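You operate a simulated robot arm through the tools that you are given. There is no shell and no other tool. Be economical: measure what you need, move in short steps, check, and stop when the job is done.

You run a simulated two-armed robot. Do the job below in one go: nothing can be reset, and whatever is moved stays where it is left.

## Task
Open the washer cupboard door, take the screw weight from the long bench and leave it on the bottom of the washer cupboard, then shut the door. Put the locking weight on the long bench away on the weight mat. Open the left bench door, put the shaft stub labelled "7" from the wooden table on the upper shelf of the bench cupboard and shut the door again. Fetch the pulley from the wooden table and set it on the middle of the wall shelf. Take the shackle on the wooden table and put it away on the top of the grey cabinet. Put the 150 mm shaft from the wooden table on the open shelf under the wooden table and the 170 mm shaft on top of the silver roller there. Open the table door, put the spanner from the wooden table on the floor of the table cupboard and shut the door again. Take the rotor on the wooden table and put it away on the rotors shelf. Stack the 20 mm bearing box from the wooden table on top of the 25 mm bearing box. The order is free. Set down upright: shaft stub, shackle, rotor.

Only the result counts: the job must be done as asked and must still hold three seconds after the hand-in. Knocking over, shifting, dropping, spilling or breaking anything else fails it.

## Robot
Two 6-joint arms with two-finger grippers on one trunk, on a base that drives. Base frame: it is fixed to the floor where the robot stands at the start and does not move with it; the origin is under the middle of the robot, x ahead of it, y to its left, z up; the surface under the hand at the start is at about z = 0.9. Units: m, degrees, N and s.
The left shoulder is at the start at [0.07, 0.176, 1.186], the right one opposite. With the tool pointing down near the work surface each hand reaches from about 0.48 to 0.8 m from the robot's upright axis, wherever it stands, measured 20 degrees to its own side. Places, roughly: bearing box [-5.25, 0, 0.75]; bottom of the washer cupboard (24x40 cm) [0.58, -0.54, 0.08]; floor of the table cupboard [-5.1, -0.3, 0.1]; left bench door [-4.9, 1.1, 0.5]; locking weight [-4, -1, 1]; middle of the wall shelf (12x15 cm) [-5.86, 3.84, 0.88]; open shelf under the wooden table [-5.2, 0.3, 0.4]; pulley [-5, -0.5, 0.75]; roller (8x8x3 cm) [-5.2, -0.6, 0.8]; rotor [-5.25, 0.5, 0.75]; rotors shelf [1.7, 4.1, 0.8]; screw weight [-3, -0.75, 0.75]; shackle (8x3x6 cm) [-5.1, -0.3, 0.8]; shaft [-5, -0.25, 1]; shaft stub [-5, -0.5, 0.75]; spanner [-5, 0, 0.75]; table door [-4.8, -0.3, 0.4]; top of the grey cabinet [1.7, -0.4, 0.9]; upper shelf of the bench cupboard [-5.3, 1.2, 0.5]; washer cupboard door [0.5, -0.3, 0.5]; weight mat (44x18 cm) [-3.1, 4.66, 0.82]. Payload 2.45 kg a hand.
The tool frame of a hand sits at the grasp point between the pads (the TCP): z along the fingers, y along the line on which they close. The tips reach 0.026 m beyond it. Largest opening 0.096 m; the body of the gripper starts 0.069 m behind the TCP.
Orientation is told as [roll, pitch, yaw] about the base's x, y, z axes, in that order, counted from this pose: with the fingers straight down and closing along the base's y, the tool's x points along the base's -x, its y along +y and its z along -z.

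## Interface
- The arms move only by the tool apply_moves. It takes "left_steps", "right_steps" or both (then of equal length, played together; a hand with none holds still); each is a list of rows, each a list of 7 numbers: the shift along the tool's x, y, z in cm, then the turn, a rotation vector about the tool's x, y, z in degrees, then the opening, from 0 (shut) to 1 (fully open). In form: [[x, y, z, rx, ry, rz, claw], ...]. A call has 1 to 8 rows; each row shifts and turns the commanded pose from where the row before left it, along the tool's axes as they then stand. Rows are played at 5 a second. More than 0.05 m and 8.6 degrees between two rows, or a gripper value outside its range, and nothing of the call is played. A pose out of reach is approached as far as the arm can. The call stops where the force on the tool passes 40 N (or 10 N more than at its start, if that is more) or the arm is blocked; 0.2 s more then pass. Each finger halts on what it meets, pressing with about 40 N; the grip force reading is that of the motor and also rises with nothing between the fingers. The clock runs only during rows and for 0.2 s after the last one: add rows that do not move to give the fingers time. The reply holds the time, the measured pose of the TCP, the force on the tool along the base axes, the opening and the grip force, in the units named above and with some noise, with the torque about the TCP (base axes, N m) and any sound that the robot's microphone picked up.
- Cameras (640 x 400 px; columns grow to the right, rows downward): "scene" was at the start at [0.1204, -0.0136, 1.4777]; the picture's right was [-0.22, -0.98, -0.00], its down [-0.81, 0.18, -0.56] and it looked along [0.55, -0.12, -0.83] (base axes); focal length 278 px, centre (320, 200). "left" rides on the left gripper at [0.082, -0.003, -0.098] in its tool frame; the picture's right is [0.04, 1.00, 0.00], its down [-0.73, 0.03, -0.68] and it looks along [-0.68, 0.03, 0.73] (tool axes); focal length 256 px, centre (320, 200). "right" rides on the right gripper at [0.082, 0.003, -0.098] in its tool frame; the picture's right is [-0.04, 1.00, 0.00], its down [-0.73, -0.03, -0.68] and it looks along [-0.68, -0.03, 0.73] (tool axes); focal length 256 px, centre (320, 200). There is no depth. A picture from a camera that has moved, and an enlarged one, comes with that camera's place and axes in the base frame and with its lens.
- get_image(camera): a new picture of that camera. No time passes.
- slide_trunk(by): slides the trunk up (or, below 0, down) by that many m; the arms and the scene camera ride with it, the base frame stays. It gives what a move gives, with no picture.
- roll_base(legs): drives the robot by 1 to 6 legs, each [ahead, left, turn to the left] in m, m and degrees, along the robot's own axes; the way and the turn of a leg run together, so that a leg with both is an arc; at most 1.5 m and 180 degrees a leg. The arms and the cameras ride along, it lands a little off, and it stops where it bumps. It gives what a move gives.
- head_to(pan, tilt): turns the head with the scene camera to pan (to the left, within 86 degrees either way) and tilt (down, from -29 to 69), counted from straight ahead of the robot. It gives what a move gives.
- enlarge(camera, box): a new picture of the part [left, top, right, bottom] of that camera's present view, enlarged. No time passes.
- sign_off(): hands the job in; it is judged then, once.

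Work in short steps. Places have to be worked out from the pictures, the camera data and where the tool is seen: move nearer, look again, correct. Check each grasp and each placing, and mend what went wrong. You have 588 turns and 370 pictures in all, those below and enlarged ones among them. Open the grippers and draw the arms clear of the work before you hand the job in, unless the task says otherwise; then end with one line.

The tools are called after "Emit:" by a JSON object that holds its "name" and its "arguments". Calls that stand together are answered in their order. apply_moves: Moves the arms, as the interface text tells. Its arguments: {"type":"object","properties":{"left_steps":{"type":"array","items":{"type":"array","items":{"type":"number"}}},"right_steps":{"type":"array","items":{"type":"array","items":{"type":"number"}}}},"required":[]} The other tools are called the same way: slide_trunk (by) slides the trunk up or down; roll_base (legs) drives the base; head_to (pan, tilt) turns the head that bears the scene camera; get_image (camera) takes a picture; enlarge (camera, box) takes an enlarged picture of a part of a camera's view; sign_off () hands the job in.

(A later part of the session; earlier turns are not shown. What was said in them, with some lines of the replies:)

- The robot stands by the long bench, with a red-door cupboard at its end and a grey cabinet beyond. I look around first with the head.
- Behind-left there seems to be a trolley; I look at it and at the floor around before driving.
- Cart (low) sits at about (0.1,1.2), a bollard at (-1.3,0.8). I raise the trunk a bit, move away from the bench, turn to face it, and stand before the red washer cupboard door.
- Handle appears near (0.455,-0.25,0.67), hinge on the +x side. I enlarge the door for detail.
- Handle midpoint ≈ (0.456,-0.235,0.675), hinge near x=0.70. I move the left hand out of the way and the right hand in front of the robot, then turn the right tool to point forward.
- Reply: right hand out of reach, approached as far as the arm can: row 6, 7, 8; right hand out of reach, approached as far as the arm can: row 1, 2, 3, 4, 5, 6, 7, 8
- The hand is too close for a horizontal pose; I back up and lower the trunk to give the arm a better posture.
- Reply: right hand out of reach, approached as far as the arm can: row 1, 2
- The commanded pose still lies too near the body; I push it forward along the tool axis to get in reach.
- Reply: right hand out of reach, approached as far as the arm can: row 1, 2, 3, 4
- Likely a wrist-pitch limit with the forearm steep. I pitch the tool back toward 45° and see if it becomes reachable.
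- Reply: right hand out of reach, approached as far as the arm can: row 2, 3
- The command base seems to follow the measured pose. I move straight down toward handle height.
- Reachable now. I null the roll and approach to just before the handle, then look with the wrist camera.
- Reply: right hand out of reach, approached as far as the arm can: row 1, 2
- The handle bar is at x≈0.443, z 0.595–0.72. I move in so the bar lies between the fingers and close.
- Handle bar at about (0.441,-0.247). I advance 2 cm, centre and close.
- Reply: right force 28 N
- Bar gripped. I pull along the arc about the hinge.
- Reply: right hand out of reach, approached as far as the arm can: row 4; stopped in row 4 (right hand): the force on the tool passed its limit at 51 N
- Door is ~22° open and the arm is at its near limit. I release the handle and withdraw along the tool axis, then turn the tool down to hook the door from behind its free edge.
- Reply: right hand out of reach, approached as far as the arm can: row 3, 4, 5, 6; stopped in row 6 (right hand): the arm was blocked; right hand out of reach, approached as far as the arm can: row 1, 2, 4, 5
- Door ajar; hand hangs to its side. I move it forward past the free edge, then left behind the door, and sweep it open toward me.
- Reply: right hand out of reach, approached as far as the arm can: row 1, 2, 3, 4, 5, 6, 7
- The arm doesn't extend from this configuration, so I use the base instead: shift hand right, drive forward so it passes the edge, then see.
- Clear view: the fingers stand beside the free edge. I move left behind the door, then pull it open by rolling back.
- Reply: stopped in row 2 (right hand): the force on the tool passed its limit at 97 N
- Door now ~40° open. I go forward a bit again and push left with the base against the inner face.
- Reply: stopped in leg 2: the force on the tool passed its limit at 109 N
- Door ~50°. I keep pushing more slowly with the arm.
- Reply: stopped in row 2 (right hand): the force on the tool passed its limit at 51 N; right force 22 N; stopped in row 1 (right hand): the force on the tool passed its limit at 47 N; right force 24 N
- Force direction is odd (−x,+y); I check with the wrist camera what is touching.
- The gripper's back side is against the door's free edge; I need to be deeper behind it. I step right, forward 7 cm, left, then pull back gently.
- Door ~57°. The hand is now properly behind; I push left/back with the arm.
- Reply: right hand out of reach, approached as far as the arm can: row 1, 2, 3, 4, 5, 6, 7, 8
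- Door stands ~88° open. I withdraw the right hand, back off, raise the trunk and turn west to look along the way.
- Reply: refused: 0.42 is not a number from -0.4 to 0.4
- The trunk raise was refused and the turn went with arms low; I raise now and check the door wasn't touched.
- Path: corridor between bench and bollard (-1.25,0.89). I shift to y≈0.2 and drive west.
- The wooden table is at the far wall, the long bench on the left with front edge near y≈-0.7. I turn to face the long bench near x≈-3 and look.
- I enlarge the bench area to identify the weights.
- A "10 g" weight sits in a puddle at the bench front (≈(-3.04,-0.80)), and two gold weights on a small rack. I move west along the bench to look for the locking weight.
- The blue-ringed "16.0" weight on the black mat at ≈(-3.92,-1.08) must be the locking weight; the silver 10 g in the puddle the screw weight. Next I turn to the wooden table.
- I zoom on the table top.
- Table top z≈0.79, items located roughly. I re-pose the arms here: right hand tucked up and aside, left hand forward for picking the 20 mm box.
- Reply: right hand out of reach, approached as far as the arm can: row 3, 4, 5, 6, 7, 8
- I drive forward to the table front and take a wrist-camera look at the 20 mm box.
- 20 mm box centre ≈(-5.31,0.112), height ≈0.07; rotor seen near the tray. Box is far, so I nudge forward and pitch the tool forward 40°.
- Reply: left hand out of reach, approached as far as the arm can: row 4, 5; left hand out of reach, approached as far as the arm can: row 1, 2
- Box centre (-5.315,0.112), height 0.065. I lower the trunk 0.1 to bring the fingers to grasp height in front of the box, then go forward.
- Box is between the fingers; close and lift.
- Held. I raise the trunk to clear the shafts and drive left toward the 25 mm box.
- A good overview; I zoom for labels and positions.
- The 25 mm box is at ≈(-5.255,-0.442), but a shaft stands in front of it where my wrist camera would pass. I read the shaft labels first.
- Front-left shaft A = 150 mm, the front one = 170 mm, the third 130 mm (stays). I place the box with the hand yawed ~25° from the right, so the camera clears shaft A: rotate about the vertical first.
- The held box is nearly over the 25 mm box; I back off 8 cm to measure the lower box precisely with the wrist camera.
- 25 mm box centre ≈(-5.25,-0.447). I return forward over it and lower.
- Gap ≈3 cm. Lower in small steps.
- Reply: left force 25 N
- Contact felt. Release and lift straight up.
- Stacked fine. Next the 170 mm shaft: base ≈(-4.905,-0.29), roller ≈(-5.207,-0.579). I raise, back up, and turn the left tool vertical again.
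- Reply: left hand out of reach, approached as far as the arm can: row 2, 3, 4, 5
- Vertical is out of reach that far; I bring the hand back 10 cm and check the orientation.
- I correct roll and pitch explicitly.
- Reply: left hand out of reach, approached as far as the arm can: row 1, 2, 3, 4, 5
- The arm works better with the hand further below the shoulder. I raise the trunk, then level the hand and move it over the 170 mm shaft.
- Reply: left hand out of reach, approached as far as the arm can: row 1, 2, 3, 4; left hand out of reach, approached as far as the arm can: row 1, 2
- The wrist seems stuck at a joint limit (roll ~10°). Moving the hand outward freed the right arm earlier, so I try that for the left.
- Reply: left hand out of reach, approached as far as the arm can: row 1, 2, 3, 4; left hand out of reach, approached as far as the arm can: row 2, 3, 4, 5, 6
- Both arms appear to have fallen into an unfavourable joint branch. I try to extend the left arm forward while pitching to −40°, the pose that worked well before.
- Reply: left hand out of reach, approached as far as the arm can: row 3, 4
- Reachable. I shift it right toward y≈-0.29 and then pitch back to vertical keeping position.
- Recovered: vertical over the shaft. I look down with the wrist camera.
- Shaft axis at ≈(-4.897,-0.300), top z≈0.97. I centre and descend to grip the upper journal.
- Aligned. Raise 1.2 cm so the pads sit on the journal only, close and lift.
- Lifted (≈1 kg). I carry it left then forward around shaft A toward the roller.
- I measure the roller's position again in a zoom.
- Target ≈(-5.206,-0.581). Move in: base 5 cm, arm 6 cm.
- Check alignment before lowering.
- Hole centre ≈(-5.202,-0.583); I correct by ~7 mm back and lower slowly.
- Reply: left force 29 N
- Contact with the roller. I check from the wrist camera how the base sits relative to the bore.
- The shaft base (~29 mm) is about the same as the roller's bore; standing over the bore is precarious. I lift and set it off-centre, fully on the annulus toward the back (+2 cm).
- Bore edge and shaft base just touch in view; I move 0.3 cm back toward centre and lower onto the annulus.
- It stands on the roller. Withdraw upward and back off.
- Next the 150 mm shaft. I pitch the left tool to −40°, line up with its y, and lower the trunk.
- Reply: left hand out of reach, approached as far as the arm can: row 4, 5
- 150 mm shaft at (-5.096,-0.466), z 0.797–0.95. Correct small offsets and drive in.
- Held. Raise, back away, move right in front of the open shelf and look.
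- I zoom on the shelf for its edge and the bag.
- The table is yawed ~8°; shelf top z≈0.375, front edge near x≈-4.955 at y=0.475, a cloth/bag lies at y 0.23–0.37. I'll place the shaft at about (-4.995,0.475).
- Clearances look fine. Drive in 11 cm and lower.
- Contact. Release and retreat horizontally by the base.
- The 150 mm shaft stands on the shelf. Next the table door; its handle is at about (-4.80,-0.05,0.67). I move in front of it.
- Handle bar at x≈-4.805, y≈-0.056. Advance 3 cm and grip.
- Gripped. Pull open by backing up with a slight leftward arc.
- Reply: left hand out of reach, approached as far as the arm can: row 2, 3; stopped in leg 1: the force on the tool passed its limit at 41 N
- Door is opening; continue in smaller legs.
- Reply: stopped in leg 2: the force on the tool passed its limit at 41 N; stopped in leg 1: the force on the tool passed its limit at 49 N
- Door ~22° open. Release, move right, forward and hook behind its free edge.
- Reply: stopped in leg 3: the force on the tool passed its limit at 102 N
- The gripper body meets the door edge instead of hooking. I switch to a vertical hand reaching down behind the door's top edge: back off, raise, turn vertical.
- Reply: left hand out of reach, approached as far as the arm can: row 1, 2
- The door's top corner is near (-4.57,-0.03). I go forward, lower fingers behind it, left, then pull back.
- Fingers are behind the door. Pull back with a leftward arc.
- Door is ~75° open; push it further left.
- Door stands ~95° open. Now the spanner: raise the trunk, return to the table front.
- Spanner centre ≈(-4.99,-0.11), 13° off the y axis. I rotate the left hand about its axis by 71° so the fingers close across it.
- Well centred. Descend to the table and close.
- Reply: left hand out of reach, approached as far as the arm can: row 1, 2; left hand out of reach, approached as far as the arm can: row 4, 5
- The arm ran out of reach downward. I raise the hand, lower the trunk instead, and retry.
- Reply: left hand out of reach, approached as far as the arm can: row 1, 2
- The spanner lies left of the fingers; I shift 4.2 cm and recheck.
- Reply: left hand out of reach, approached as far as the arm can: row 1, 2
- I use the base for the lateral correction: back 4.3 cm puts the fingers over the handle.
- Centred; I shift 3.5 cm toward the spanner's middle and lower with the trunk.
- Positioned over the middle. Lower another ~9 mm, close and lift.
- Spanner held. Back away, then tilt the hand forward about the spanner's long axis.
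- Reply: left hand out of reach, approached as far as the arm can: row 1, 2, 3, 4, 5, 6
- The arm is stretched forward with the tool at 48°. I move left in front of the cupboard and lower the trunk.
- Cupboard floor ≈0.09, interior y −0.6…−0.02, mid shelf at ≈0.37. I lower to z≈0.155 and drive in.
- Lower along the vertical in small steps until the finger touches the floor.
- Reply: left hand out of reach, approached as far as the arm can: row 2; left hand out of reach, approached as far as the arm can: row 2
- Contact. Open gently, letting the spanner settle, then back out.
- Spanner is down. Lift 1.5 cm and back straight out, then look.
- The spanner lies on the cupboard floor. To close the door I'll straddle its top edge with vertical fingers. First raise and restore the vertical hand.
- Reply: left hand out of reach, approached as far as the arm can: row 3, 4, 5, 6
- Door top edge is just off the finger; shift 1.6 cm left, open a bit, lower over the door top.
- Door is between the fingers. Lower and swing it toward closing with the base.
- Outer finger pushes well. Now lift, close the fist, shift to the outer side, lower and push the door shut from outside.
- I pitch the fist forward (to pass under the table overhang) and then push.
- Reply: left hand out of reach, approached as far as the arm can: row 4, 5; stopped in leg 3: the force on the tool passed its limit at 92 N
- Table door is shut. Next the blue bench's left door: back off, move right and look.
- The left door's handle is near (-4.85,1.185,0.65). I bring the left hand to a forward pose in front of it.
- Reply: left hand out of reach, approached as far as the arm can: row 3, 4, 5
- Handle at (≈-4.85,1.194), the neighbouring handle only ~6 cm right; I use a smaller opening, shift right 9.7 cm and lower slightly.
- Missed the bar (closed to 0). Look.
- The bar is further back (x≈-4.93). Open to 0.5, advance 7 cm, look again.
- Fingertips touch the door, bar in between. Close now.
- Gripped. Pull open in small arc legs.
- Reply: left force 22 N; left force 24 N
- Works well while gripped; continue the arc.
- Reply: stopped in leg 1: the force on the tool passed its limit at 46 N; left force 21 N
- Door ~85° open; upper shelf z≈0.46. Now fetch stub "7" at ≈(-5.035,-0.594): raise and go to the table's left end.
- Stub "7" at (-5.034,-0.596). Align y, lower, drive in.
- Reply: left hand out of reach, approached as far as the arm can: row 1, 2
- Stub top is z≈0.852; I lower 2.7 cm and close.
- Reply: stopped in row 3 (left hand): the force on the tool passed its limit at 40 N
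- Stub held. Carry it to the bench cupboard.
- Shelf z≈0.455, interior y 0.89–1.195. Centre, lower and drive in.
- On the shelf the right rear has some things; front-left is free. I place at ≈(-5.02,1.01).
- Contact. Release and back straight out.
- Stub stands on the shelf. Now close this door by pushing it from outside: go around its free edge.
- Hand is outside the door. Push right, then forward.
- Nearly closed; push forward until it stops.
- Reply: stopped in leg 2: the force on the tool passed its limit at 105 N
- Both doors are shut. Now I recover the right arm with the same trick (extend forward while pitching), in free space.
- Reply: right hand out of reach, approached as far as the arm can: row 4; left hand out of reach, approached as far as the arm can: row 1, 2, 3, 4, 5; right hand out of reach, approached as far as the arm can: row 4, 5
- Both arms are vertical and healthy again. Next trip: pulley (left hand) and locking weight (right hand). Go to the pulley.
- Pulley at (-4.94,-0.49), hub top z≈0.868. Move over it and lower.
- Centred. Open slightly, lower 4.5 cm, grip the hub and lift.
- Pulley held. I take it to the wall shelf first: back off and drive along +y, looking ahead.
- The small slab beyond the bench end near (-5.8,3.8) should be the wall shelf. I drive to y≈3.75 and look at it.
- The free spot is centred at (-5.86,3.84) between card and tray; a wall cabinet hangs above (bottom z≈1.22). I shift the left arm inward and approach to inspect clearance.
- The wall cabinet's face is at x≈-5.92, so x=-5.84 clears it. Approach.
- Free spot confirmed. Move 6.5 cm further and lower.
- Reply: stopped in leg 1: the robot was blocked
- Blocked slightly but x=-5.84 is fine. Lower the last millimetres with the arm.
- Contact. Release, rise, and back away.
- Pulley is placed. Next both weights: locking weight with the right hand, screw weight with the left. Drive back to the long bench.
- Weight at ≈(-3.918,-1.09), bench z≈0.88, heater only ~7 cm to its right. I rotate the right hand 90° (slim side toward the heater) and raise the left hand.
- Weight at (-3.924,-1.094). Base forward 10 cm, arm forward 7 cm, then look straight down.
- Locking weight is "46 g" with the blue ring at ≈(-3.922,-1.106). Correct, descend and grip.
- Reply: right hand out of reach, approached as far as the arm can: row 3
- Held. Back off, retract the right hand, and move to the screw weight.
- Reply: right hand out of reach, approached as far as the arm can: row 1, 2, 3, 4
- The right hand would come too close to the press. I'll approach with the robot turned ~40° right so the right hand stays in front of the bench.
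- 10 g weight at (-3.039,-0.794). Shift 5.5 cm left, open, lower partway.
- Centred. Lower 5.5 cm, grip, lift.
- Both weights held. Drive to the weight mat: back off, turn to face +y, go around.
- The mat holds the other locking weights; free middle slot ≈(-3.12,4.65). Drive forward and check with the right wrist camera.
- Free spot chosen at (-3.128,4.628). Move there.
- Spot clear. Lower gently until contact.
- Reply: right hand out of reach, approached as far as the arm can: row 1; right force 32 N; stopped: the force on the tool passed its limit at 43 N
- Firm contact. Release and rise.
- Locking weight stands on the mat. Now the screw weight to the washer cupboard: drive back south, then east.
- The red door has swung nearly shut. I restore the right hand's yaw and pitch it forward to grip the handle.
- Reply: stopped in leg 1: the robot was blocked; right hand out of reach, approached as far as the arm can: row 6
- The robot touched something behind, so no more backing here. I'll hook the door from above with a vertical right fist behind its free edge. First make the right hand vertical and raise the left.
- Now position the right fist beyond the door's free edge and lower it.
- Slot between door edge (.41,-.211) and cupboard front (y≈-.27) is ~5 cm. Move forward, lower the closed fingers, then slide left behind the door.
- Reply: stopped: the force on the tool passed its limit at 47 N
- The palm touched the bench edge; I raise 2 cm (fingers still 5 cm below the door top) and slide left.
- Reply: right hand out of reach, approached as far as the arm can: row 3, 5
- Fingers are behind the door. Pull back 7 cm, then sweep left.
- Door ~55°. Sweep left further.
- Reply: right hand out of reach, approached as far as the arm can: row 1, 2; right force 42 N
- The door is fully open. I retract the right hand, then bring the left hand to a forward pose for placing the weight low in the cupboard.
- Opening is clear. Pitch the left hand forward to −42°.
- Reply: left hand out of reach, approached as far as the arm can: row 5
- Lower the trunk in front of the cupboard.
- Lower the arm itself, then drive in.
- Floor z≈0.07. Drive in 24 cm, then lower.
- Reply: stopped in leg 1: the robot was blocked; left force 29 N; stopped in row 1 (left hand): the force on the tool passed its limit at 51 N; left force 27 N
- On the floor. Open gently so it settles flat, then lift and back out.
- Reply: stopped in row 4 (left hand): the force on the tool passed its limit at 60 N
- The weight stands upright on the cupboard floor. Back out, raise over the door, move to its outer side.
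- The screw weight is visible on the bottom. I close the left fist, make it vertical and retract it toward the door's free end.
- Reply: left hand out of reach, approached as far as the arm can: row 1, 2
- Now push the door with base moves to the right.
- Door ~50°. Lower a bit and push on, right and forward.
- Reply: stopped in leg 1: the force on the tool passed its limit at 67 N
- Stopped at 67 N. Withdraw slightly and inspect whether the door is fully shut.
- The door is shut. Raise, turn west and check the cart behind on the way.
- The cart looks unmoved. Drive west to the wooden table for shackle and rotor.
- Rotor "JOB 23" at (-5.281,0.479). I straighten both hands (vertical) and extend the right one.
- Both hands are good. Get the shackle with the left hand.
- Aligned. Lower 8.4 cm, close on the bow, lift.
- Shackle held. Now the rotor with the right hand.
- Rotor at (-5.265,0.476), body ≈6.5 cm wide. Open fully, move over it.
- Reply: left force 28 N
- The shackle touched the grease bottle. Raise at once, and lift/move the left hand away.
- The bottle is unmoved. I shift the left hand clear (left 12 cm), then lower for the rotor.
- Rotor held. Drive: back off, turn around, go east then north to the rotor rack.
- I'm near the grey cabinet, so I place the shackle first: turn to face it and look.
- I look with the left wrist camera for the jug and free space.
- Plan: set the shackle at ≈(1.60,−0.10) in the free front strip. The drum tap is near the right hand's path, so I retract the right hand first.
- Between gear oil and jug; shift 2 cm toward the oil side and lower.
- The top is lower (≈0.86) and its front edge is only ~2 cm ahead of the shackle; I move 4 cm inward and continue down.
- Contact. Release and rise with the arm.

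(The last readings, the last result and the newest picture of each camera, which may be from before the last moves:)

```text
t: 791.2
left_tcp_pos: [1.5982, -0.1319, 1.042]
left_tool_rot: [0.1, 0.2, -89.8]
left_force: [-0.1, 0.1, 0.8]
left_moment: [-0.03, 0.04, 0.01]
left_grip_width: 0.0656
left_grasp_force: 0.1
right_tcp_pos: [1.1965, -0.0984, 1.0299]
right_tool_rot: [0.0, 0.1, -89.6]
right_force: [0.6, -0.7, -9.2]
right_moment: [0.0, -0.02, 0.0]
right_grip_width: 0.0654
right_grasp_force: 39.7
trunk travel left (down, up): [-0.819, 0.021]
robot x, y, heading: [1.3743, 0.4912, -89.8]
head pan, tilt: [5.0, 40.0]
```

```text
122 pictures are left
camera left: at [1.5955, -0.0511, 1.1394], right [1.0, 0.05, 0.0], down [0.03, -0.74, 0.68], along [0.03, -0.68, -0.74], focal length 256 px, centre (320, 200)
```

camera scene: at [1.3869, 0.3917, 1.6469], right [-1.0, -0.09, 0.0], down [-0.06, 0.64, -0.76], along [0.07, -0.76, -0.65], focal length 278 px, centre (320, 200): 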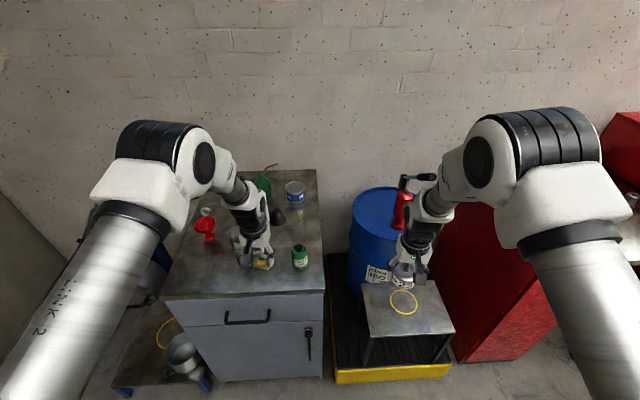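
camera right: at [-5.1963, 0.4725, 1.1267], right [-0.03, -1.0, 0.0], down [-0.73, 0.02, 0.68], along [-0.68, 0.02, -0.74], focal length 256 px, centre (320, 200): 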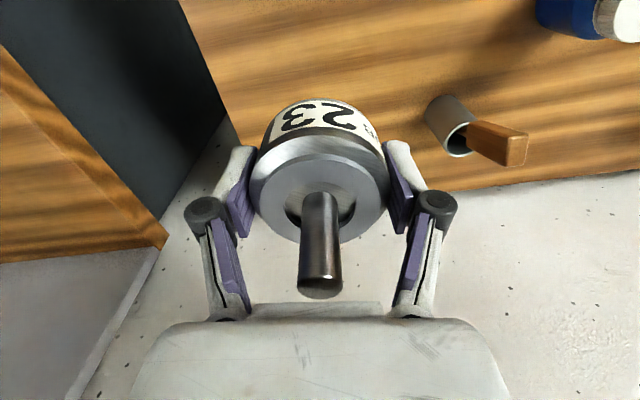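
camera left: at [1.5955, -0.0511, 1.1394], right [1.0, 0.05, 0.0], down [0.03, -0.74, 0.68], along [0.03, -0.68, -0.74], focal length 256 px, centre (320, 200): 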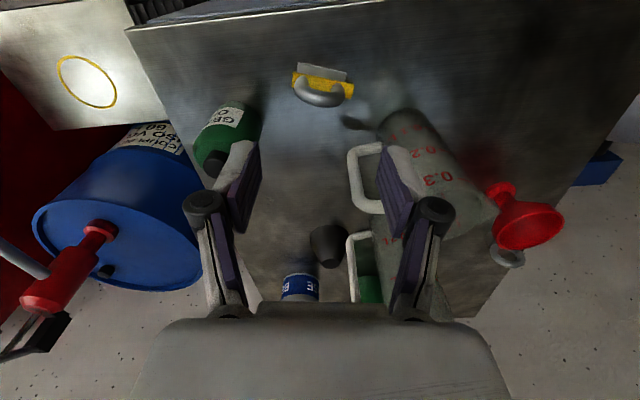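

Shackle is standing on the cabinet. Now take the rotor to the rack: back off, turn right 180°, go north.

Emit:
{"name": "roll_base", "arguments": {"legs": [[-0.2, 0, 0], [0, 0, -180], [0, 0.5, 0], [1.5, 0, 0], [1.0, 0, 0]]}}

Emit:
{"name": "head_to", "arguments": {"pan": -30, "tilt": 25}}

Emit:
{"name": "get_image", "arguments": {"camera": "scene"}}

```text
t: 814.7
left_tcp_pos: [0.987, 3.8587, 1.0416]
left_tool_rot: [0.2, 0.1, 82.6]
left_force: [-0.5, 0.6, 0.0]
left_moment: [-0.01, -0.03, -0.03]
left_grip_width: 0.0651
left_grasp_force: 0.0
right_tcp_pos: [1.3811, 3.77, 1.0289]
right_tool_rot: [-0.1, 0.1, 82.5]
right_force: [0.2, -0.3, -10.1]
right_moment: [-0.04, 0.0, 0.03]
right_grip_width: 0.0653
right_grasp_force: 39.9
trunk travel left (down, up): [-0.819, 0.021]
robot x, y, heading: [1.1255, 3.2081, 82.2]
head pan, tilt: [5.0, 40.0]
```

```text
t: 815.7
left_tcp_pos: [0.9871, 3.8587, 1.0414]
left_tool_rot: [0.1, 0.1, 82.5]
left_force: [0.3, 0.5, 0.2]
left_moment: [0.03, 0.02, -0.01]
left_grip_width: 0.0653
left_grasp_force: 0.0
right_tcp_pos: [1.3811, 3.7694, 1.0301]
right_tool_rot: [-0.1, 0.2, 82.5]
right_force: [-0.1, 0.2, -9.2]
right_moment: [-0.02, 0.03, 0.01]
right_grip_width: 0.0656
right_grasp_force: 39.7
trunk travel left (down, up): [-0.819, 0.021]
robot x, y, heading: [1.1231, 3.2111, 82.5]
head pan, tilt: [-30.0, 25.0]
```

```text
121 pictures are left
camera scene: at [1.1905, 3.3367, 1.6704], right [0.79, -0.61, 0.0], down [-0.26, -0.34, -0.91], along [0.55, 0.72, -0.42], focal length 278 px, centre (320, 200)
```

scene: 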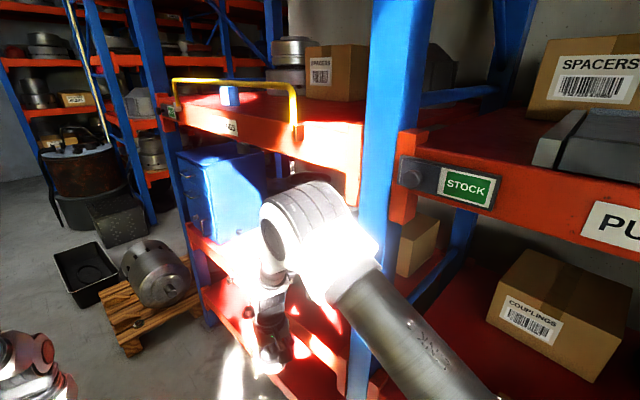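

I'm close to the rack (heading drifted). Move away from it, then turn to face it and look.

Emit:
{"name": "roll_base", "arguments": {"legs": [[0, 0.42, 0], [0, 0, -82], [0, 0.75, 0]]}}

Emit:
{"name": "head_to", "arguments": {"pan": 0, "tilt": 30}}

Emit:
{"name": "get_image", "arguments": {"camera": "scene"}}

```text
t: 825.4
left_tcp_pos: [1.2982, 4.2533, 1.0404]
left_tool_rot: [0.1, 0.1, 1.7]
left_force: [0.0, -1.0, 0.1]
left_moment: [0.01, -0.02, 0.04]
left_grip_width: 0.0653
left_grasp_force: 0.0
right_tcp_pos: [1.2715, 3.8501, 1.029]
right_tool_rot: [-0.1, 0.2, 1.5]
right_force: [-0.1, 0.3, -9.7]
right_moment: [0.0, 0.07, -0.01]
right_grip_width: 0.0654
right_grasp_force: 39.9
trunk travel left (down, up): [-0.819, 0.021]
robot x, y, heading: [0.6759, 4.0135, 1.4]
head pan, tilt: [-30.0, 25.0]
```

```text
t: 826.3
left_tcp_pos: [1.2966, 4.2535, 1.0416]
left_tool_rot: [0.0, 0.1, 1.6]
left_force: [0.1, -0.3, 0.4]
left_moment: [-0.01, 0.0, -0.02]
left_grip_width: 0.0651
left_grasp_force: 0.0
right_tcp_pos: [1.2716, 3.8511, 1.0289]
right_tool_rot: [0.0, 0.1, 1.6]
right_force: [0.0, -0.1, -9.6]
right_moment: [0.0, 0.09, 0.01]
right_grip_width: 0.0658
right_grasp_force: 40.0
trunk travel left (down, up): [-0.819, 0.021]
robot x, y, heading: [0.6813, 4.0144, 1.6]
head pan, tilt: [0.0, 30.0]
```

```text
120 pictures are left
camera scene: at [0.8216, 4.0191, 1.6625], right [0.02, -1.0, 0.0], down [-0.5, -0.01, -0.87], along [0.87, 0.02, -0.5], focal length 278 px, centre (320, 200)
```

scene: 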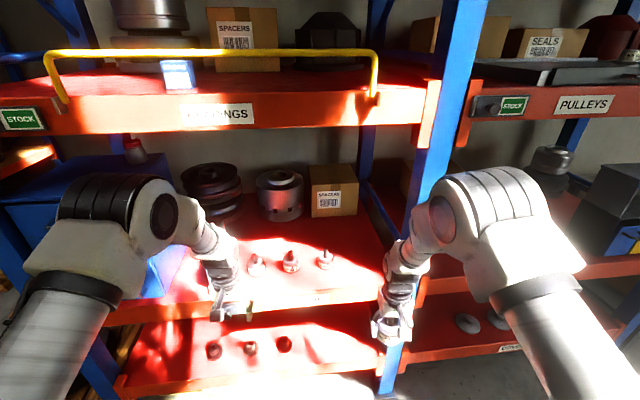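

The shelf at z≈0.8 carries three rotors at x≈1.75, y 4.01/4.17/4.30; front edge ≈1.585. I'll stand ours at ≈(1.665,4.09). Tuck the left hand, bring the right inward, and approach.

Emit:
{"name": "apply_moves", "arguments": {"left_steps": [[3, -2, -1, 0, 0, 0, 0], [3, -2, -1, 0, 0, 0, 0], [3, -2, -1, 0, 0, 0, 0], [2, -2, -1, 0, 0, 0, 0]], "right_steps": [[-1, 2, 0, 0, 0, 0, 0], [-1, 2, 0, 0, 0, 0, 0], [-1, 2, 0, 0, 0, 0, 0], [0, 2, 0, 0, 0, 0, 0]]}}

Emit:
{"name": "roll_base", "arguments": {"legs": [[0.22, 0.17, -1.5]]}}

Emit:
{"name": "get_image", "arguments": {"camera": "right"}}

Emit:
{"name": "get_image", "arguments": {"camera": "scene"}}

```text
t: 827.3
left_tcp_pos: [1.187, 4.1721, 1.0815]
left_tool_rot: [0.1, 0.0, 1.6]
left_force: [-0.1, 0.4, 0.7]
left_moment: [0.02, 0.01, -0.03]
left_grip_width: 0.0
left_grasp_force: 28.6
right_tcp_pos: [1.2986, 3.9336, 1.0303]
right_tool_rot: [0.0, 0.1, 1.5]
right_force: [-0.2, 0.1, -9.2]
right_moment: [-0.02, 0.02, -0.01]
right_grip_width: 0.0655
right_grasp_force: 40.1
trunk travel left (down, up): [-0.819, 0.021]
robot x, y, heading: [0.6748, 4.0135, 1.5]
head pan, tilt: [0.0, 30.0]
```

```text
t: 829.3
left_tcp_pos: [1.4088, 4.3371, 1.082]
left_tool_rot: [0.1, 0.0, 0.2]
left_force: [0.3, -0.4, 0.0]
left_moment: [0.01, 0.02, -0.02]
left_grip_width: 0.0
left_grasp_force: 29.0
right_tcp_pos: [1.514, 4.0962, 1.0299]
right_tool_rot: [0.0, 0.1, 0.2]
right_force: [-0.2, 0.4, -9.7]
right_moment: [0.05, 0.06, 0.01]
right_grip_width: 0.0653
right_grasp_force: 39.6
trunk travel left (down, up): [-0.819, 0.021]
robot x, y, heading: [0.8953, 4.1909, 0.2]
head pan, tilt: [0.0, 30.0]
```

```text
119 pictures are left
camera right: at [1.4319, 4.0985, 1.128], right [0.04, 1.0, 0.0], down [0.73, -0.03, 0.68], along [0.68, -0.02, -0.74], focal length 256 px, centre (320, 200)
```

right: 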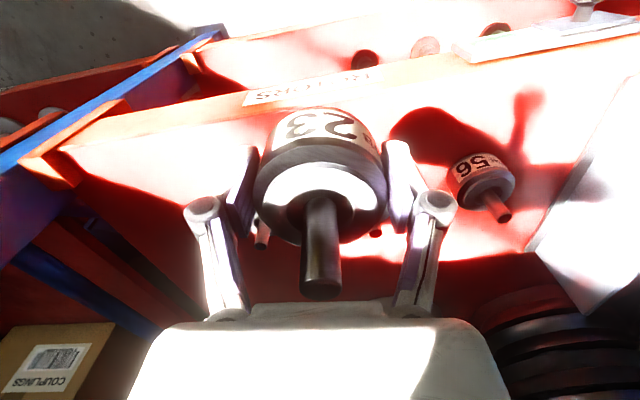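

```text
118 pictures are left
camera scene: at [1.037, 4.1923, 1.6627], right [0.0, -1.0, 0.0], down [-0.5, 0.0, -0.87], along [0.87, 0.0, -0.5], focal length 278 px, centre (320, 200)
```

scene: 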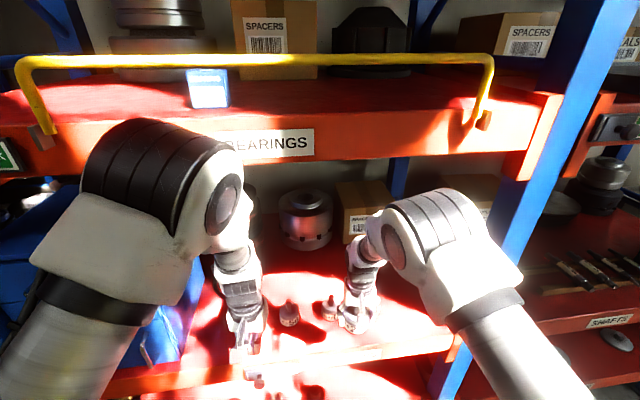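

Lower the trunk first so the elbows clear the upper rail, then move in.

Emit:
{"name": "slide_trunk", "arguments": {"by": -0.13}}

Emit:
{"name": "roll_base", "arguments": {"legs": [[0.145, 0, 0]]}}

Emit:
{"name": "get_image", "arguments": {"camera": "right"}}

Emit:
{"name": "get_image", "arguments": {"camera": "scene"}}

```text
t: 830.9
left_tcp_pos: [1.4091, 4.3367, 0.9526]
left_tool_rot: [0.1, 0.1, 0.3]
left_force: [-0.5, -0.1, -0.4]
left_moment: [0.02, -0.02, 0.04]
left_grip_width: 0.0
left_grasp_force: 28.1
right_tcp_pos: [1.5153, 4.0972, 0.8994]
right_tool_rot: [0.0, 0.3, 0.3]
right_force: [-0.2, 0.2, -8.9]
right_moment: [0.0, 0.02, -0.01]
right_grip_width: 0.0654
right_grasp_force: 40.1
trunk travel left (down, up): [-0.689, 0.151]
robot x, y, heading: [0.8993, 4.1921, -0.1]
head pan, tilt: [0.0, 30.0]
```

```text
t: 832.2
left_tcp_pos: [1.5537, 4.3376, 0.9521]
left_tool_rot: [0.2, 0.1, 0.2]
left_force: [0.6, -0.5, -0.4]
left_moment: [-0.03, 0.01, -0.02]
left_grip_width: 0.0001
left_grasp_force: 28.9
right_tcp_pos: [1.6607, 4.0973, 0.8996]
right_tool_rot: [0.1, 0.1, 0.2]
right_force: [-0.9, -0.5, -9.5]
right_moment: [0.03, 0.08, 0.0]
right_grip_width: 0.0659
right_grasp_force: 39.9
trunk travel left (down, up): [-0.689, 0.151]
robot x, y, heading: [1.0414, 4.1921, 0.1]
head pan, tilt: [0.0, 30.0]
```

```text
117 pictures are left
camera right: at [1.5775, 4.0998, 0.9982], right [0.04, 1.0, 0.0], down [0.73, -0.03, 0.68], along [0.68, -0.03, -0.74], focal length 256 px, centre (320, 200)
```

right: 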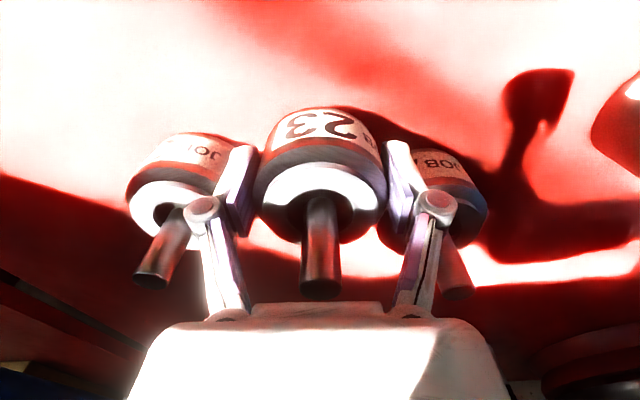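

```text
116 pictures are left
camera scene: at [1.1825, 4.1939, 1.5327], right [0.0, -1.0, 0.0], down [-0.5, 0.0, -0.87], along [0.87, 0.0, -0.5], focal length 278 px, centre (320, 200)
```

scene: 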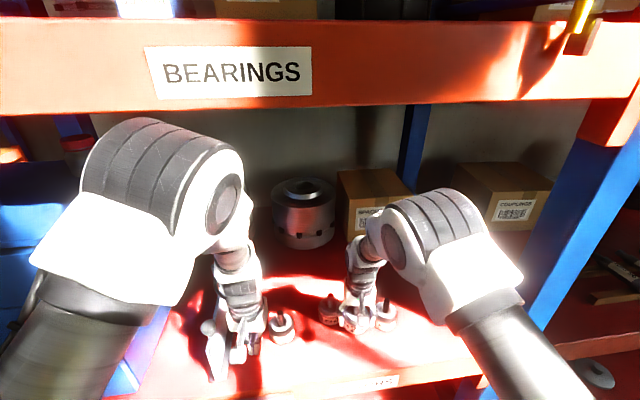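

Centred between neighbours with ≥1.5 cm finger clearance. Lower.

Emit:
{"name": "slide_trunk", "arguments": {"by": -0.035}}

Emit:
{"name": "apply_moves", "arguments": {"right_steps": [[0, 0, 0.5, 0, 0, 0, 0], [0, 0, 0.4, 0, 0, 0, 0]]}}

Emit:
{"name": "apply_moves", "arguments": {"right_steps": [[0, 0, 0.4, 0, 0, 0, 0], [0, 0, 0.4, 0, 0, 0, 0]]}}

```text
t: 833.0
left_tcp_pos: [1.5496, 4.3378, 0.9185]
left_tool_rot: [0.0, 0.0, 0.2]
left_force: [0.5, 0.8, -0.5]
left_moment: [0.01, 0.0, -0.01]
left_grip_width: 0.0003
left_grasp_force: 28.3
right_tcp_pos: [1.6593, 4.0973, 0.8719]
right_tool_rot: [0.0, -0.4, 0.2]
right_force: [-9.1, 1.3, 19.8]
right_moment: [0.11, 0.56, 0.14]
right_grip_width: 0.0654
right_grasp_force: 40.0
trunk travel left (down, up): [-0.653, 0.187]
robot x, y, heading: [1.0393, 4.1932, 0.2]
head pan, tilt: [0.0, 30.0]
stopped: the force on the tool passed its limit at 82 N (the readings are from after the stop); the commanded pose is now the measured one
```

```text
t: 833.4
left_tcp_pos: [1.551, 4.3382, 0.9186]
left_tool_rot: [0.0, -0.1, 0.2]
left_force: [-0.4, 0.2, 0.4]
left_moment: [-0.03, 0.0, -0.02]
left_grip_width: 0.0
left_grasp_force: 28.3
right_tcp_pos: [1.6585, 4.0967, 0.8715]
right_tool_rot: [-0.1, -0.5, 0.3]
right_force: [-14.1, -0.3, 25.3]
right_moment: [0.39, 0.78, 0.16]
right_grip_width: 0.0653
right_grasp_force: 40.3
trunk travel left (down, up): [-0.653, 0.187]
robot x, y, heading: [1.0411, 4.1939, -0.0]
head pan, tilt: [0.0, 30.0]
stopped in row 1 (right hand): the force on the tool passed its limit at 43 N (the readings are from after the stop); the commanded pose is now the measured one
```

```text
t: 833.7
left_tcp_pos: [1.5498, 4.338, 0.9181]
left_tool_rot: [0.1, -0.1, 0.2]
left_force: [0.4, 0.2, 0.0]
left_moment: [0.0, 0.0, 0.0]
left_grip_width: 0.0002
left_grasp_force: 28.3
right_tcp_pos: [1.6599, 4.0969, 0.8719]
right_tool_rot: [-0.1, -0.6, 0.4]
right_force: [-14.5, 0.1, 24.7]
right_moment: [0.79, 0.8, 0.35]
right_grip_width: 0.0654
right_grasp_force: 40.1
trunk travel left (down, up): [-0.653, 0.187]
robot x, y, heading: [1.0387, 4.1917, 0.2]
head pan, tilt: [0.0, 30.0]
stopped in row 1 (right hand): the force on the tool passed its limit at 43 N (the readings are from after the stop); the commanded pose is now the measured one
```

Contact at z≈0.872. Check the picture before releasing.

Emit:
{"name": "get_image", "arguments": {"camera": "right"}}

Emit:
{"name": "enlarge", "arguments": {"camera": "scene", "box": [250, 240, 450, 390]}}

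```text
115 pictures are left
camera right: at [1.5761, 4.1001, 0.9682], right [0.04, 1.0, 0.0], down [0.73, -0.03, 0.69], along [0.69, -0.02, -0.73], focal length 256 px, centre (320, 200)
```

right: 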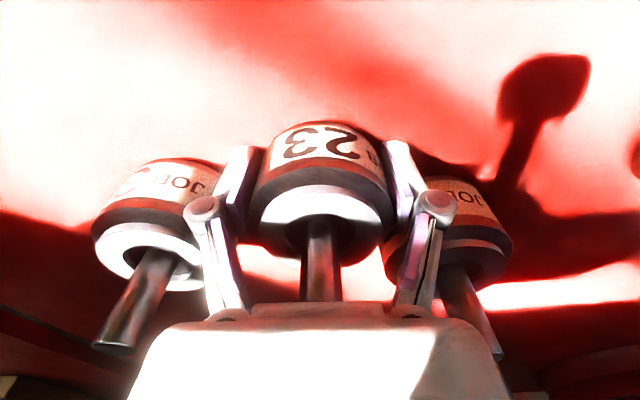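

```text
2.67 times, centred on (350, 315) of scene
camera zoom: at [1.176, 4.1948, 1.4981], right [0.0, -1.0, 0.0], down [-0.5, 0.0, -0.87], along [0.87, 0.0, -0.5], focal length 741 px, centre (240, -107)
```

zoom: 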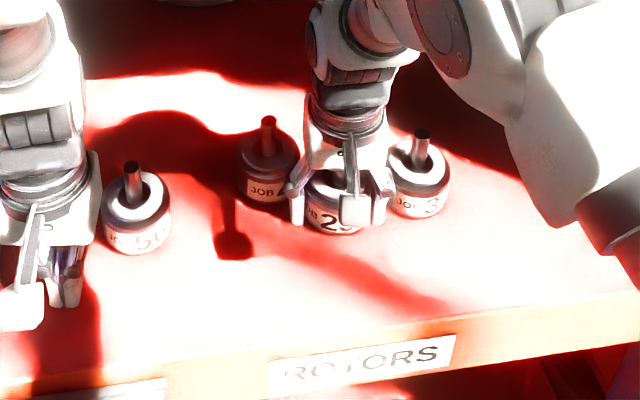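

Rotor sits on the shelf between its neighbours. Open moderately and rise.

Emit:
{"name": "apply_moves", "arguments": {"right_steps": [[0, 0, 0, 0, 0, 0, 0.72], [0, 0, 0, 0, 0, 0, 0.8], [0, 0, 0, 0, 0, 0, 0.8], [0, 0, -2, 0, 0, 0, 0.8], [0, 0, -3, 0, 0, 0, 0.8], [0, 0, -3, 0, 0, 0, 0.8]]}}

Emit:
{"name": "get_image", "arguments": {"camera": "right"}}

```text
t: 835.1
left_tcp_pos: [1.5535, 4.3375, 0.918]
left_tool_rot: [0.0, 0.1, 0.2]
left_force: [-0.5, 0.6, 0.4]
left_moment: [-0.02, 0.01, 0.03]
left_grip_width: 0.0
left_grasp_force: 28.7
right_tcp_pos: [1.6616, 4.0951, 0.9479]
right_tool_rot: [0.0, -0.4, 0.2]
right_force: [-0.6, 0.0, 0.3]
right_moment: [-0.02, 0.02, -0.03]
right_grip_width: 0.0767
right_grasp_force: 0.1
trunk travel left (down, up): [-0.653, 0.187]
robot x, y, heading: [1.042, 4.192, 0.2]
head pan, tilt: [0.0, 30.0]
```

```text
113 pictures are left
camera right: at [1.5783, 4.0984, 1.0451], right [0.04, 1.0, 0.0], down [0.73, -0.03, 0.68], along [0.68, -0.02, -0.73], focal length 256 px, centre (320, 200)
```

right: 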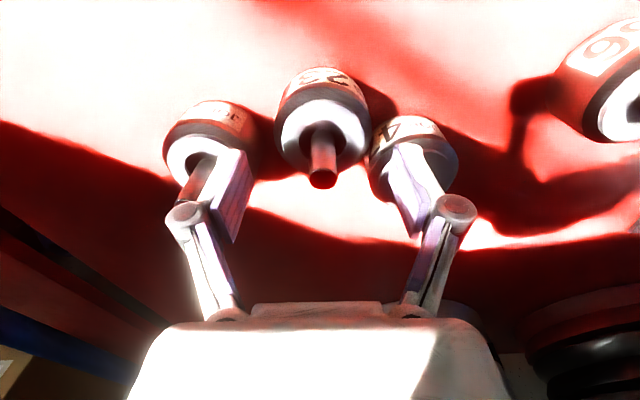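

Good. Rise a little more and back out; final views.

Emit:
{"name": "apply_moves", "arguments": {"right_steps": [[0, 0, -3, 0, 0, 0, 0.8], [0, 0, -2, 0, 0, 0, 0.8]]}}

Emit:
{"name": "roll_base", "arguments": {"legs": [[-0.45, 0, 0]]}}

Emit:
{"name": "get_image", "arguments": {"camera": "scene"}}

Emit:
{"name": "enlarge", "arguments": {"camera": "scene", "box": [230, 190, 430, 320]}}

```text
t: 835.7
left_tcp_pos: [1.5537, 4.3376, 0.9164]
left_tool_rot: [0.0, 0.1, 0.2]
left_force: [-0.7, -0.3, -0.4]
left_moment: [-0.02, -0.01, -0.04]
left_grip_width: 0.0
left_grasp_force: 28.5
right_tcp_pos: [1.6608, 4.0974, 0.9996]
right_tool_rot: [0.0, -0.4, 0.2]
right_force: [0.3, 0.8, -0.1]
right_moment: [0.0, -0.03, 0.02]
right_grip_width: 0.0766
right_grasp_force: 0.0
trunk travel left (down, up): [-0.653, 0.187]
robot x, y, heading: [1.0436, 4.1918, 0.0]
head pan, tilt: [0.0, 30.0]
```

```text
t: 838.4
left_tcp_pos: [1.1035, 4.3364, 0.9157]
left_tool_rot: [0.0, 0.1, 0.3]
left_force: [-0.5, 0.2, 0.1]
left_moment: [0.01, 0.02, -0.02]
left_grip_width: 0.0002
left_grasp_force: 28.4
right_tcp_pos: [1.2108, 4.0963, 0.9984]
right_tool_rot: [0.0, -0.4, 0.3]
right_force: [-0.3, -0.6, 0.1]
right_moment: [0.02, 0.02, 0.0]
right_grip_width: 0.0767
right_grasp_force: 0.1
trunk travel left (down, up): [-0.653, 0.187]
robot x, y, heading: [0.5884, 4.1899, -0.1]
head pan, tilt: [0.0, 30.0]
```

```text
112 pictures are left
camera scene: at [0.7317, 4.1933, 1.4974], right [0.0, -1.0, 0.0], down [-0.5, 0.0, -0.87], along [0.87, 0.0, -0.5], focal length 278 px, centre (320, 200)
```

scene: 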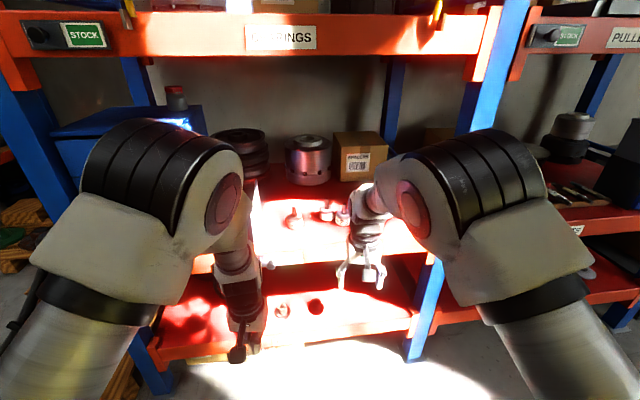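

```text
3.08 times, centred on (330, 255) of scene
camera zoom: at [0.7317, 4.1933, 1.4974], right [0.0, -1.0, 0.0], down [-0.5, 0.0, -0.87], along [0.87, 0.0, -0.5], focal length 855 px, centre (289, 31)
```

zoom: 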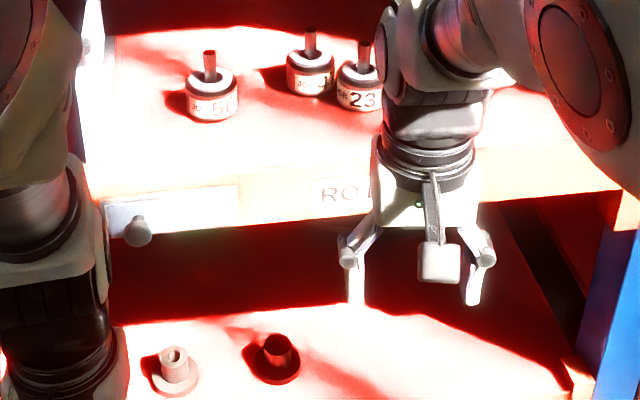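

All items are placed. I make a last verification drive to check the doors and the table stacks.

Emit:
{"name": "roll_base", "arguments": {"legs": [[0, -1.5, 0], [0, -1.5, 0], [0.1, -0.8, 0], [0, 0, 180], [1.5, 0, 0], [1.5, 0, 0]]}}

Emit:
{"name": "head_to", "arguments": {"pan": 0, "tilt": 15}}

Emit:
{"name": "get_image", "arguments": {"camera": "scene"}}

```text
t: 853.7
left_tcp_pos: [1.1093, 1.2968, 0.9172]
left_tool_rot: [0.1, 0.1, -0.5]
left_force: [0.0, -0.6, 0.2]
left_moment: [0.04, 0.02, 0.0]
left_grip_width: 0.0001
left_grasp_force: 28.2
right_tcp_pos: [1.2134, 1.0551, 0.998]
right_tool_rot: [0.0, -0.4, -0.4]
right_force: [-0.5, -0.2, 0.3]
right_moment: [0.03, 0.02, 0.01]
right_grip_width: 0.0767
right_grasp_force: 0.1
trunk travel left (down, up): [-0.653, 0.187]
robot x, y, heading: [0.5951, 1.1597, -0.6]
head pan, tilt: [0.0, 30.0]
stopped in leg 3: the robot was blocked; the commanded pose is now the measured one
```

```text
t: 854.4
left_tcp_pos: [1.1086, 1.298, 0.9171]
left_tool_rot: [-0.1, 0.1, -0.4]
left_force: [0.8, -0.2, -0.2]
left_moment: [-0.01, -0.02, 0.01]
left_grip_width: 0.0001
left_grasp_force: 27.9
right_tcp_pos: [1.2124, 1.0557, 0.9988]
right_tool_rot: [0.0, -0.5, -0.5]
right_force: [0.1, -0.3, -0.6]
right_moment: [0.02, -0.02, 0.02]
right_grip_width: 0.077
right_grasp_force: 0.0
trunk travel left (down, up): [-0.653, 0.187]
robot x, y, heading: [0.5956, 1.1575, -1.0]
head pan, tilt: [0.0, 15.0]
```

```text
110 pictures are left
camera scene: at [0.7376, 1.1593, 1.5216], right [-0.01, -1.0, 0.0], down [-0.26, 0.0, -0.97], along [0.97, -0.01, -0.26], focal length 278 px, centre (320, 200)
```

scene: 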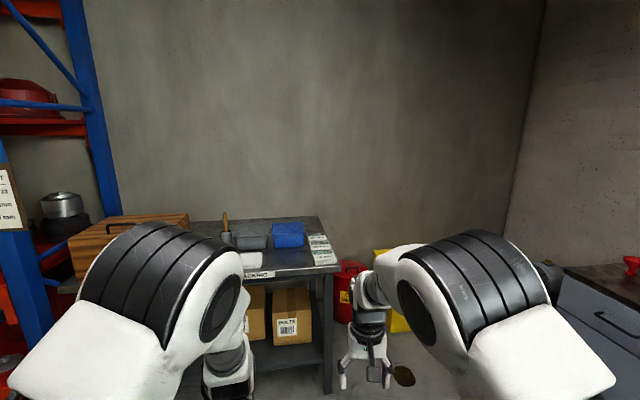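

Blocked by the cart's handle behind me. Move forward away from it and look at the cart.

Emit:
{"name": "roll_base", "arguments": {"legs": [[0.25, 0.05, 0], [0, -0.7, 0]]}}

Emit:
{"name": "roll_base", "arguments": {"legs": [[0, 0, -180]]}}

Emit:
{"name": "head_to", "arguments": {"pan": -25, "tilt": 40}}

Emit:
{"name": "get_image", "arguments": {"camera": "scene"}}

```text
t: 859.7
left_tcp_pos: [1.3503, 0.6537, 0.9171]
left_tool_rot: [-0.1, 0.2, -1.0]
left_force: [-0.5, 0.4, -0.1]
left_moment: [-0.02, 0.02, -0.04]
left_grip_width: 0.0
left_grasp_force: 28.5
right_tcp_pos: [1.4518, 0.41, 0.9993]
right_tool_rot: [0.0, -0.4, -1.0]
right_force: [-0.3, -0.2, 1.0]
right_moment: [0.0, 0.0, -0.01]
right_grip_width: 0.0772
right_grasp_force: 0.1
trunk travel left (down, up): [-0.653, 0.187]
robot x, y, heading: [0.8365, 0.52, -1.2]
head pan, tilt: [0.0, 15.0]
```

```text
t: 867.3
left_tcp_pos: [0.3268, 0.3585, 0.9166]
left_tool_rot: [0.0, 0.1, -178.2]
left_force: [-0.1, -1.1, 1.0]
left_moment: [-0.03, -0.01, 0.0]
left_grip_width: 0.0001
left_grasp_force: 28.5
right_tcp_pos: [0.2122, 0.5972, 0.9989]
right_tool_rot: [0.0, -0.4, -178.3]
right_force: [-0.1, 0.5, -0.7]
right_moment: [-0.01, 0.02, 0.03]
right_grip_width: 0.0768
right_grasp_force: 0.0
trunk travel left (down, up): [-0.653, 0.187]
robot x, y, heading: [0.8334, 0.521, -178.3]
head pan, tilt: [0.0, 15.0]
```

```text
t: 868.2
left_tcp_pos: [0.3264, 0.3588, 0.9161]
left_tool_rot: [0.0, 0.2, -178.2]
left_force: [0.5, -1.2, 0.0]
left_moment: [0.01, 0.01, 0.02]
left_grip_width: 0.0001
left_grasp_force: 28.6
right_tcp_pos: [0.2116, 0.5974, 0.9989]
right_tool_rot: [-0.1, -0.4, -178.1]
right_force: [-0.5, -0.2, -0.7]
right_moment: [0.0, 0.0, -0.05]
right_grip_width: 0.0767
right_grasp_force: 0.0
trunk travel left (down, up): [-0.653, 0.187]
robot x, y, heading: [0.8321, 0.5211, -178.3]
head pan, tilt: [-25.0, 40.0]
```

```text
109 pictures are left
camera scene: at [0.7063, 0.5532, 1.4822], right [0.4, 0.92, 0.0], down [0.59, -0.25, -0.77], along [-0.7, 0.3, -0.64], focal length 278 px, centre (320, 200)
```

scene: 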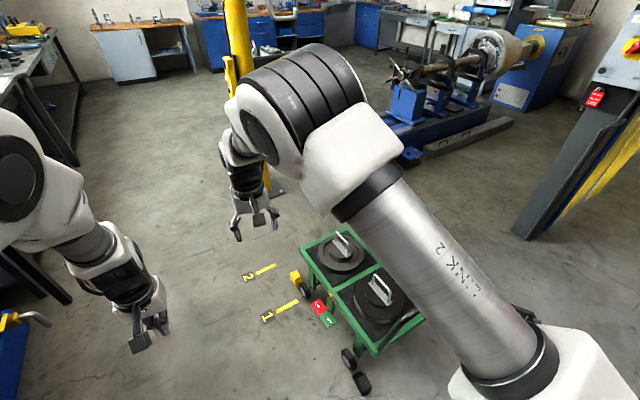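

The cart still stands by its chock and floor marks. I zoom toward the far table/bench and check the red door.

Emit:
{"name": "head_to", "arguments": {"pan": 0, "tilt": 12}}

Emit:
{"name": "enlarge", "arguments": {"camera": "scene", "box": [220, 150, 480, 300]}}

Emit:
{"name": "head_to", "arguments": {"pan": 75, "tilt": 50}}

Emit:
{"name": "get_image", "arguments": {"camera": "scene"}}

```text
t: 869.1
left_tcp_pos: [0.3268, 0.3584, 0.9169]
left_tool_rot: [0.0, 0.2, -178.2]
left_force: [0.0, 0.3, -0.7]
left_moment: [-0.01, 0.01, 0.0]
left_grip_width: 0.0
left_grasp_force: 28.9
right_tcp_pos: [0.2117, 0.5977, 0.9982]
right_tool_rot: [0.0, -0.4, -178.2]
right_force: [0.8, -0.2, -0.8]
right_moment: [-0.02, 0.03, 0.03]
right_grip_width: 0.0767
right_grasp_force: 0.1
trunk travel left (down, up): [-0.653, 0.187]
robot x, y, heading: [0.8373, 0.5199, -178.7]
head pan, tilt: [0.0, 12.0]
```

```text
2.46 times, centred on (350, 225) of scene
camera zoom: at [0.6911, 0.517, 1.5264], right [-0.03, 1.0, 0.0], down [0.21, 0.01, -0.98], along [-0.98, -0.03, -0.21], focal length 684 px, centre (246, 138)
```

zoom: 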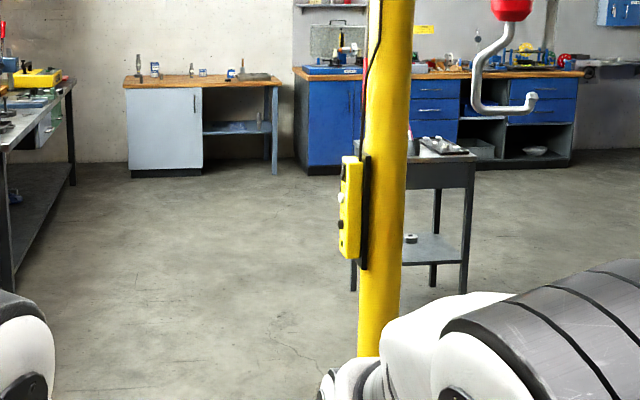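

```text
t: 870.6
left_tcp_pos: [0.3262, 0.3587, 0.917]
left_tool_rot: [0.0, 0.1, -178.1]
left_force: [0.1, 1.0, 0.1]
left_moment: [0.03, -0.01, -0.01]
left_grip_width: 0.0
left_grasp_force: 28.3
right_tcp_pos: [0.211, 0.597, 0.9998]
right_tool_rot: [0.0, -0.4, -178.2]
right_force: [-0.1, -0.3, 0.3]
right_moment: [0.03, 0.0, 0.01]
right_grip_width: 0.077
right_grasp_force: 0.0
trunk travel left (down, up): [-0.653, 0.187]
robot x, y, heading: [0.834, 0.5178, -178.6]
head pan, tilt: [75.0, 50.0]
```

```text
107 pictures are left
camera scene: at [0.7665, 0.4446, 1.468], right [-0.97, 0.23, 0.0], down [0.18, 0.74, -0.64], along [-0.15, -0.63, -0.77], focal length 278 px, centre (320, 200)
```

scene: 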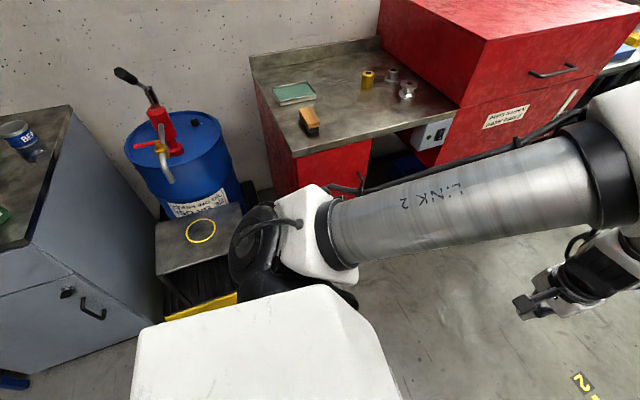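

Table and bench doors and the red door are shut, stacks stand. Open the left gripper and hand in.

Emit:
{"name": "apply_moves", "arguments": {"left_steps": [[0, 0, -1, 0, 0, 0, 1], [0, 0, 0, 0, 0, 0, 1], [0, 0, 0, 0, 0, 0, 1]], "right_steps": [[0, 0, 0, 0, 0, 0, 1], [0, 0, 0, 0, 0, 0, 1], [0, 0, 0, 0, 0, 0, 1]]}}

Emit:
{"name": "sign_off", "arguments": {}}

```text
t: 871.4
left_tcp_pos: [0.3258, 0.3575, 0.9258]
left_tool_rot: [0.0, 0.3, -178.1]
left_force: [0.1, 0.9, -0.7]
left_moment: [0.01, 0.0, -0.01]
left_grip_width: 0.0958
left_grasp_force: 0.1
right_tcp_pos: [0.2125, 0.5964, 0.9985]
right_tool_rot: [0.0, -0.3, -178.2]
right_force: [0.4, -0.3, 0.7]
right_moment: [-0.01, 0.01, 0.0]
right_grip_width: 0.0957
right_grasp_force: 0.1
trunk travel left (down, up): [-0.653, 0.187]
robot x, y, heading: [0.8372, 0.5148, -178.4]
head pan, tilt: [75.0, 50.0]
```

```text
The job is handed in.
```

All ten items were put where you asked and the three doors are shut, but the base was blocked twice beside the floor cart (it looked unmoved) and the held shackle briefly pressed the grease bottle (also unmoved); the 170 mm shaft stands off-centre on the roller because its base nearly fits the bore.
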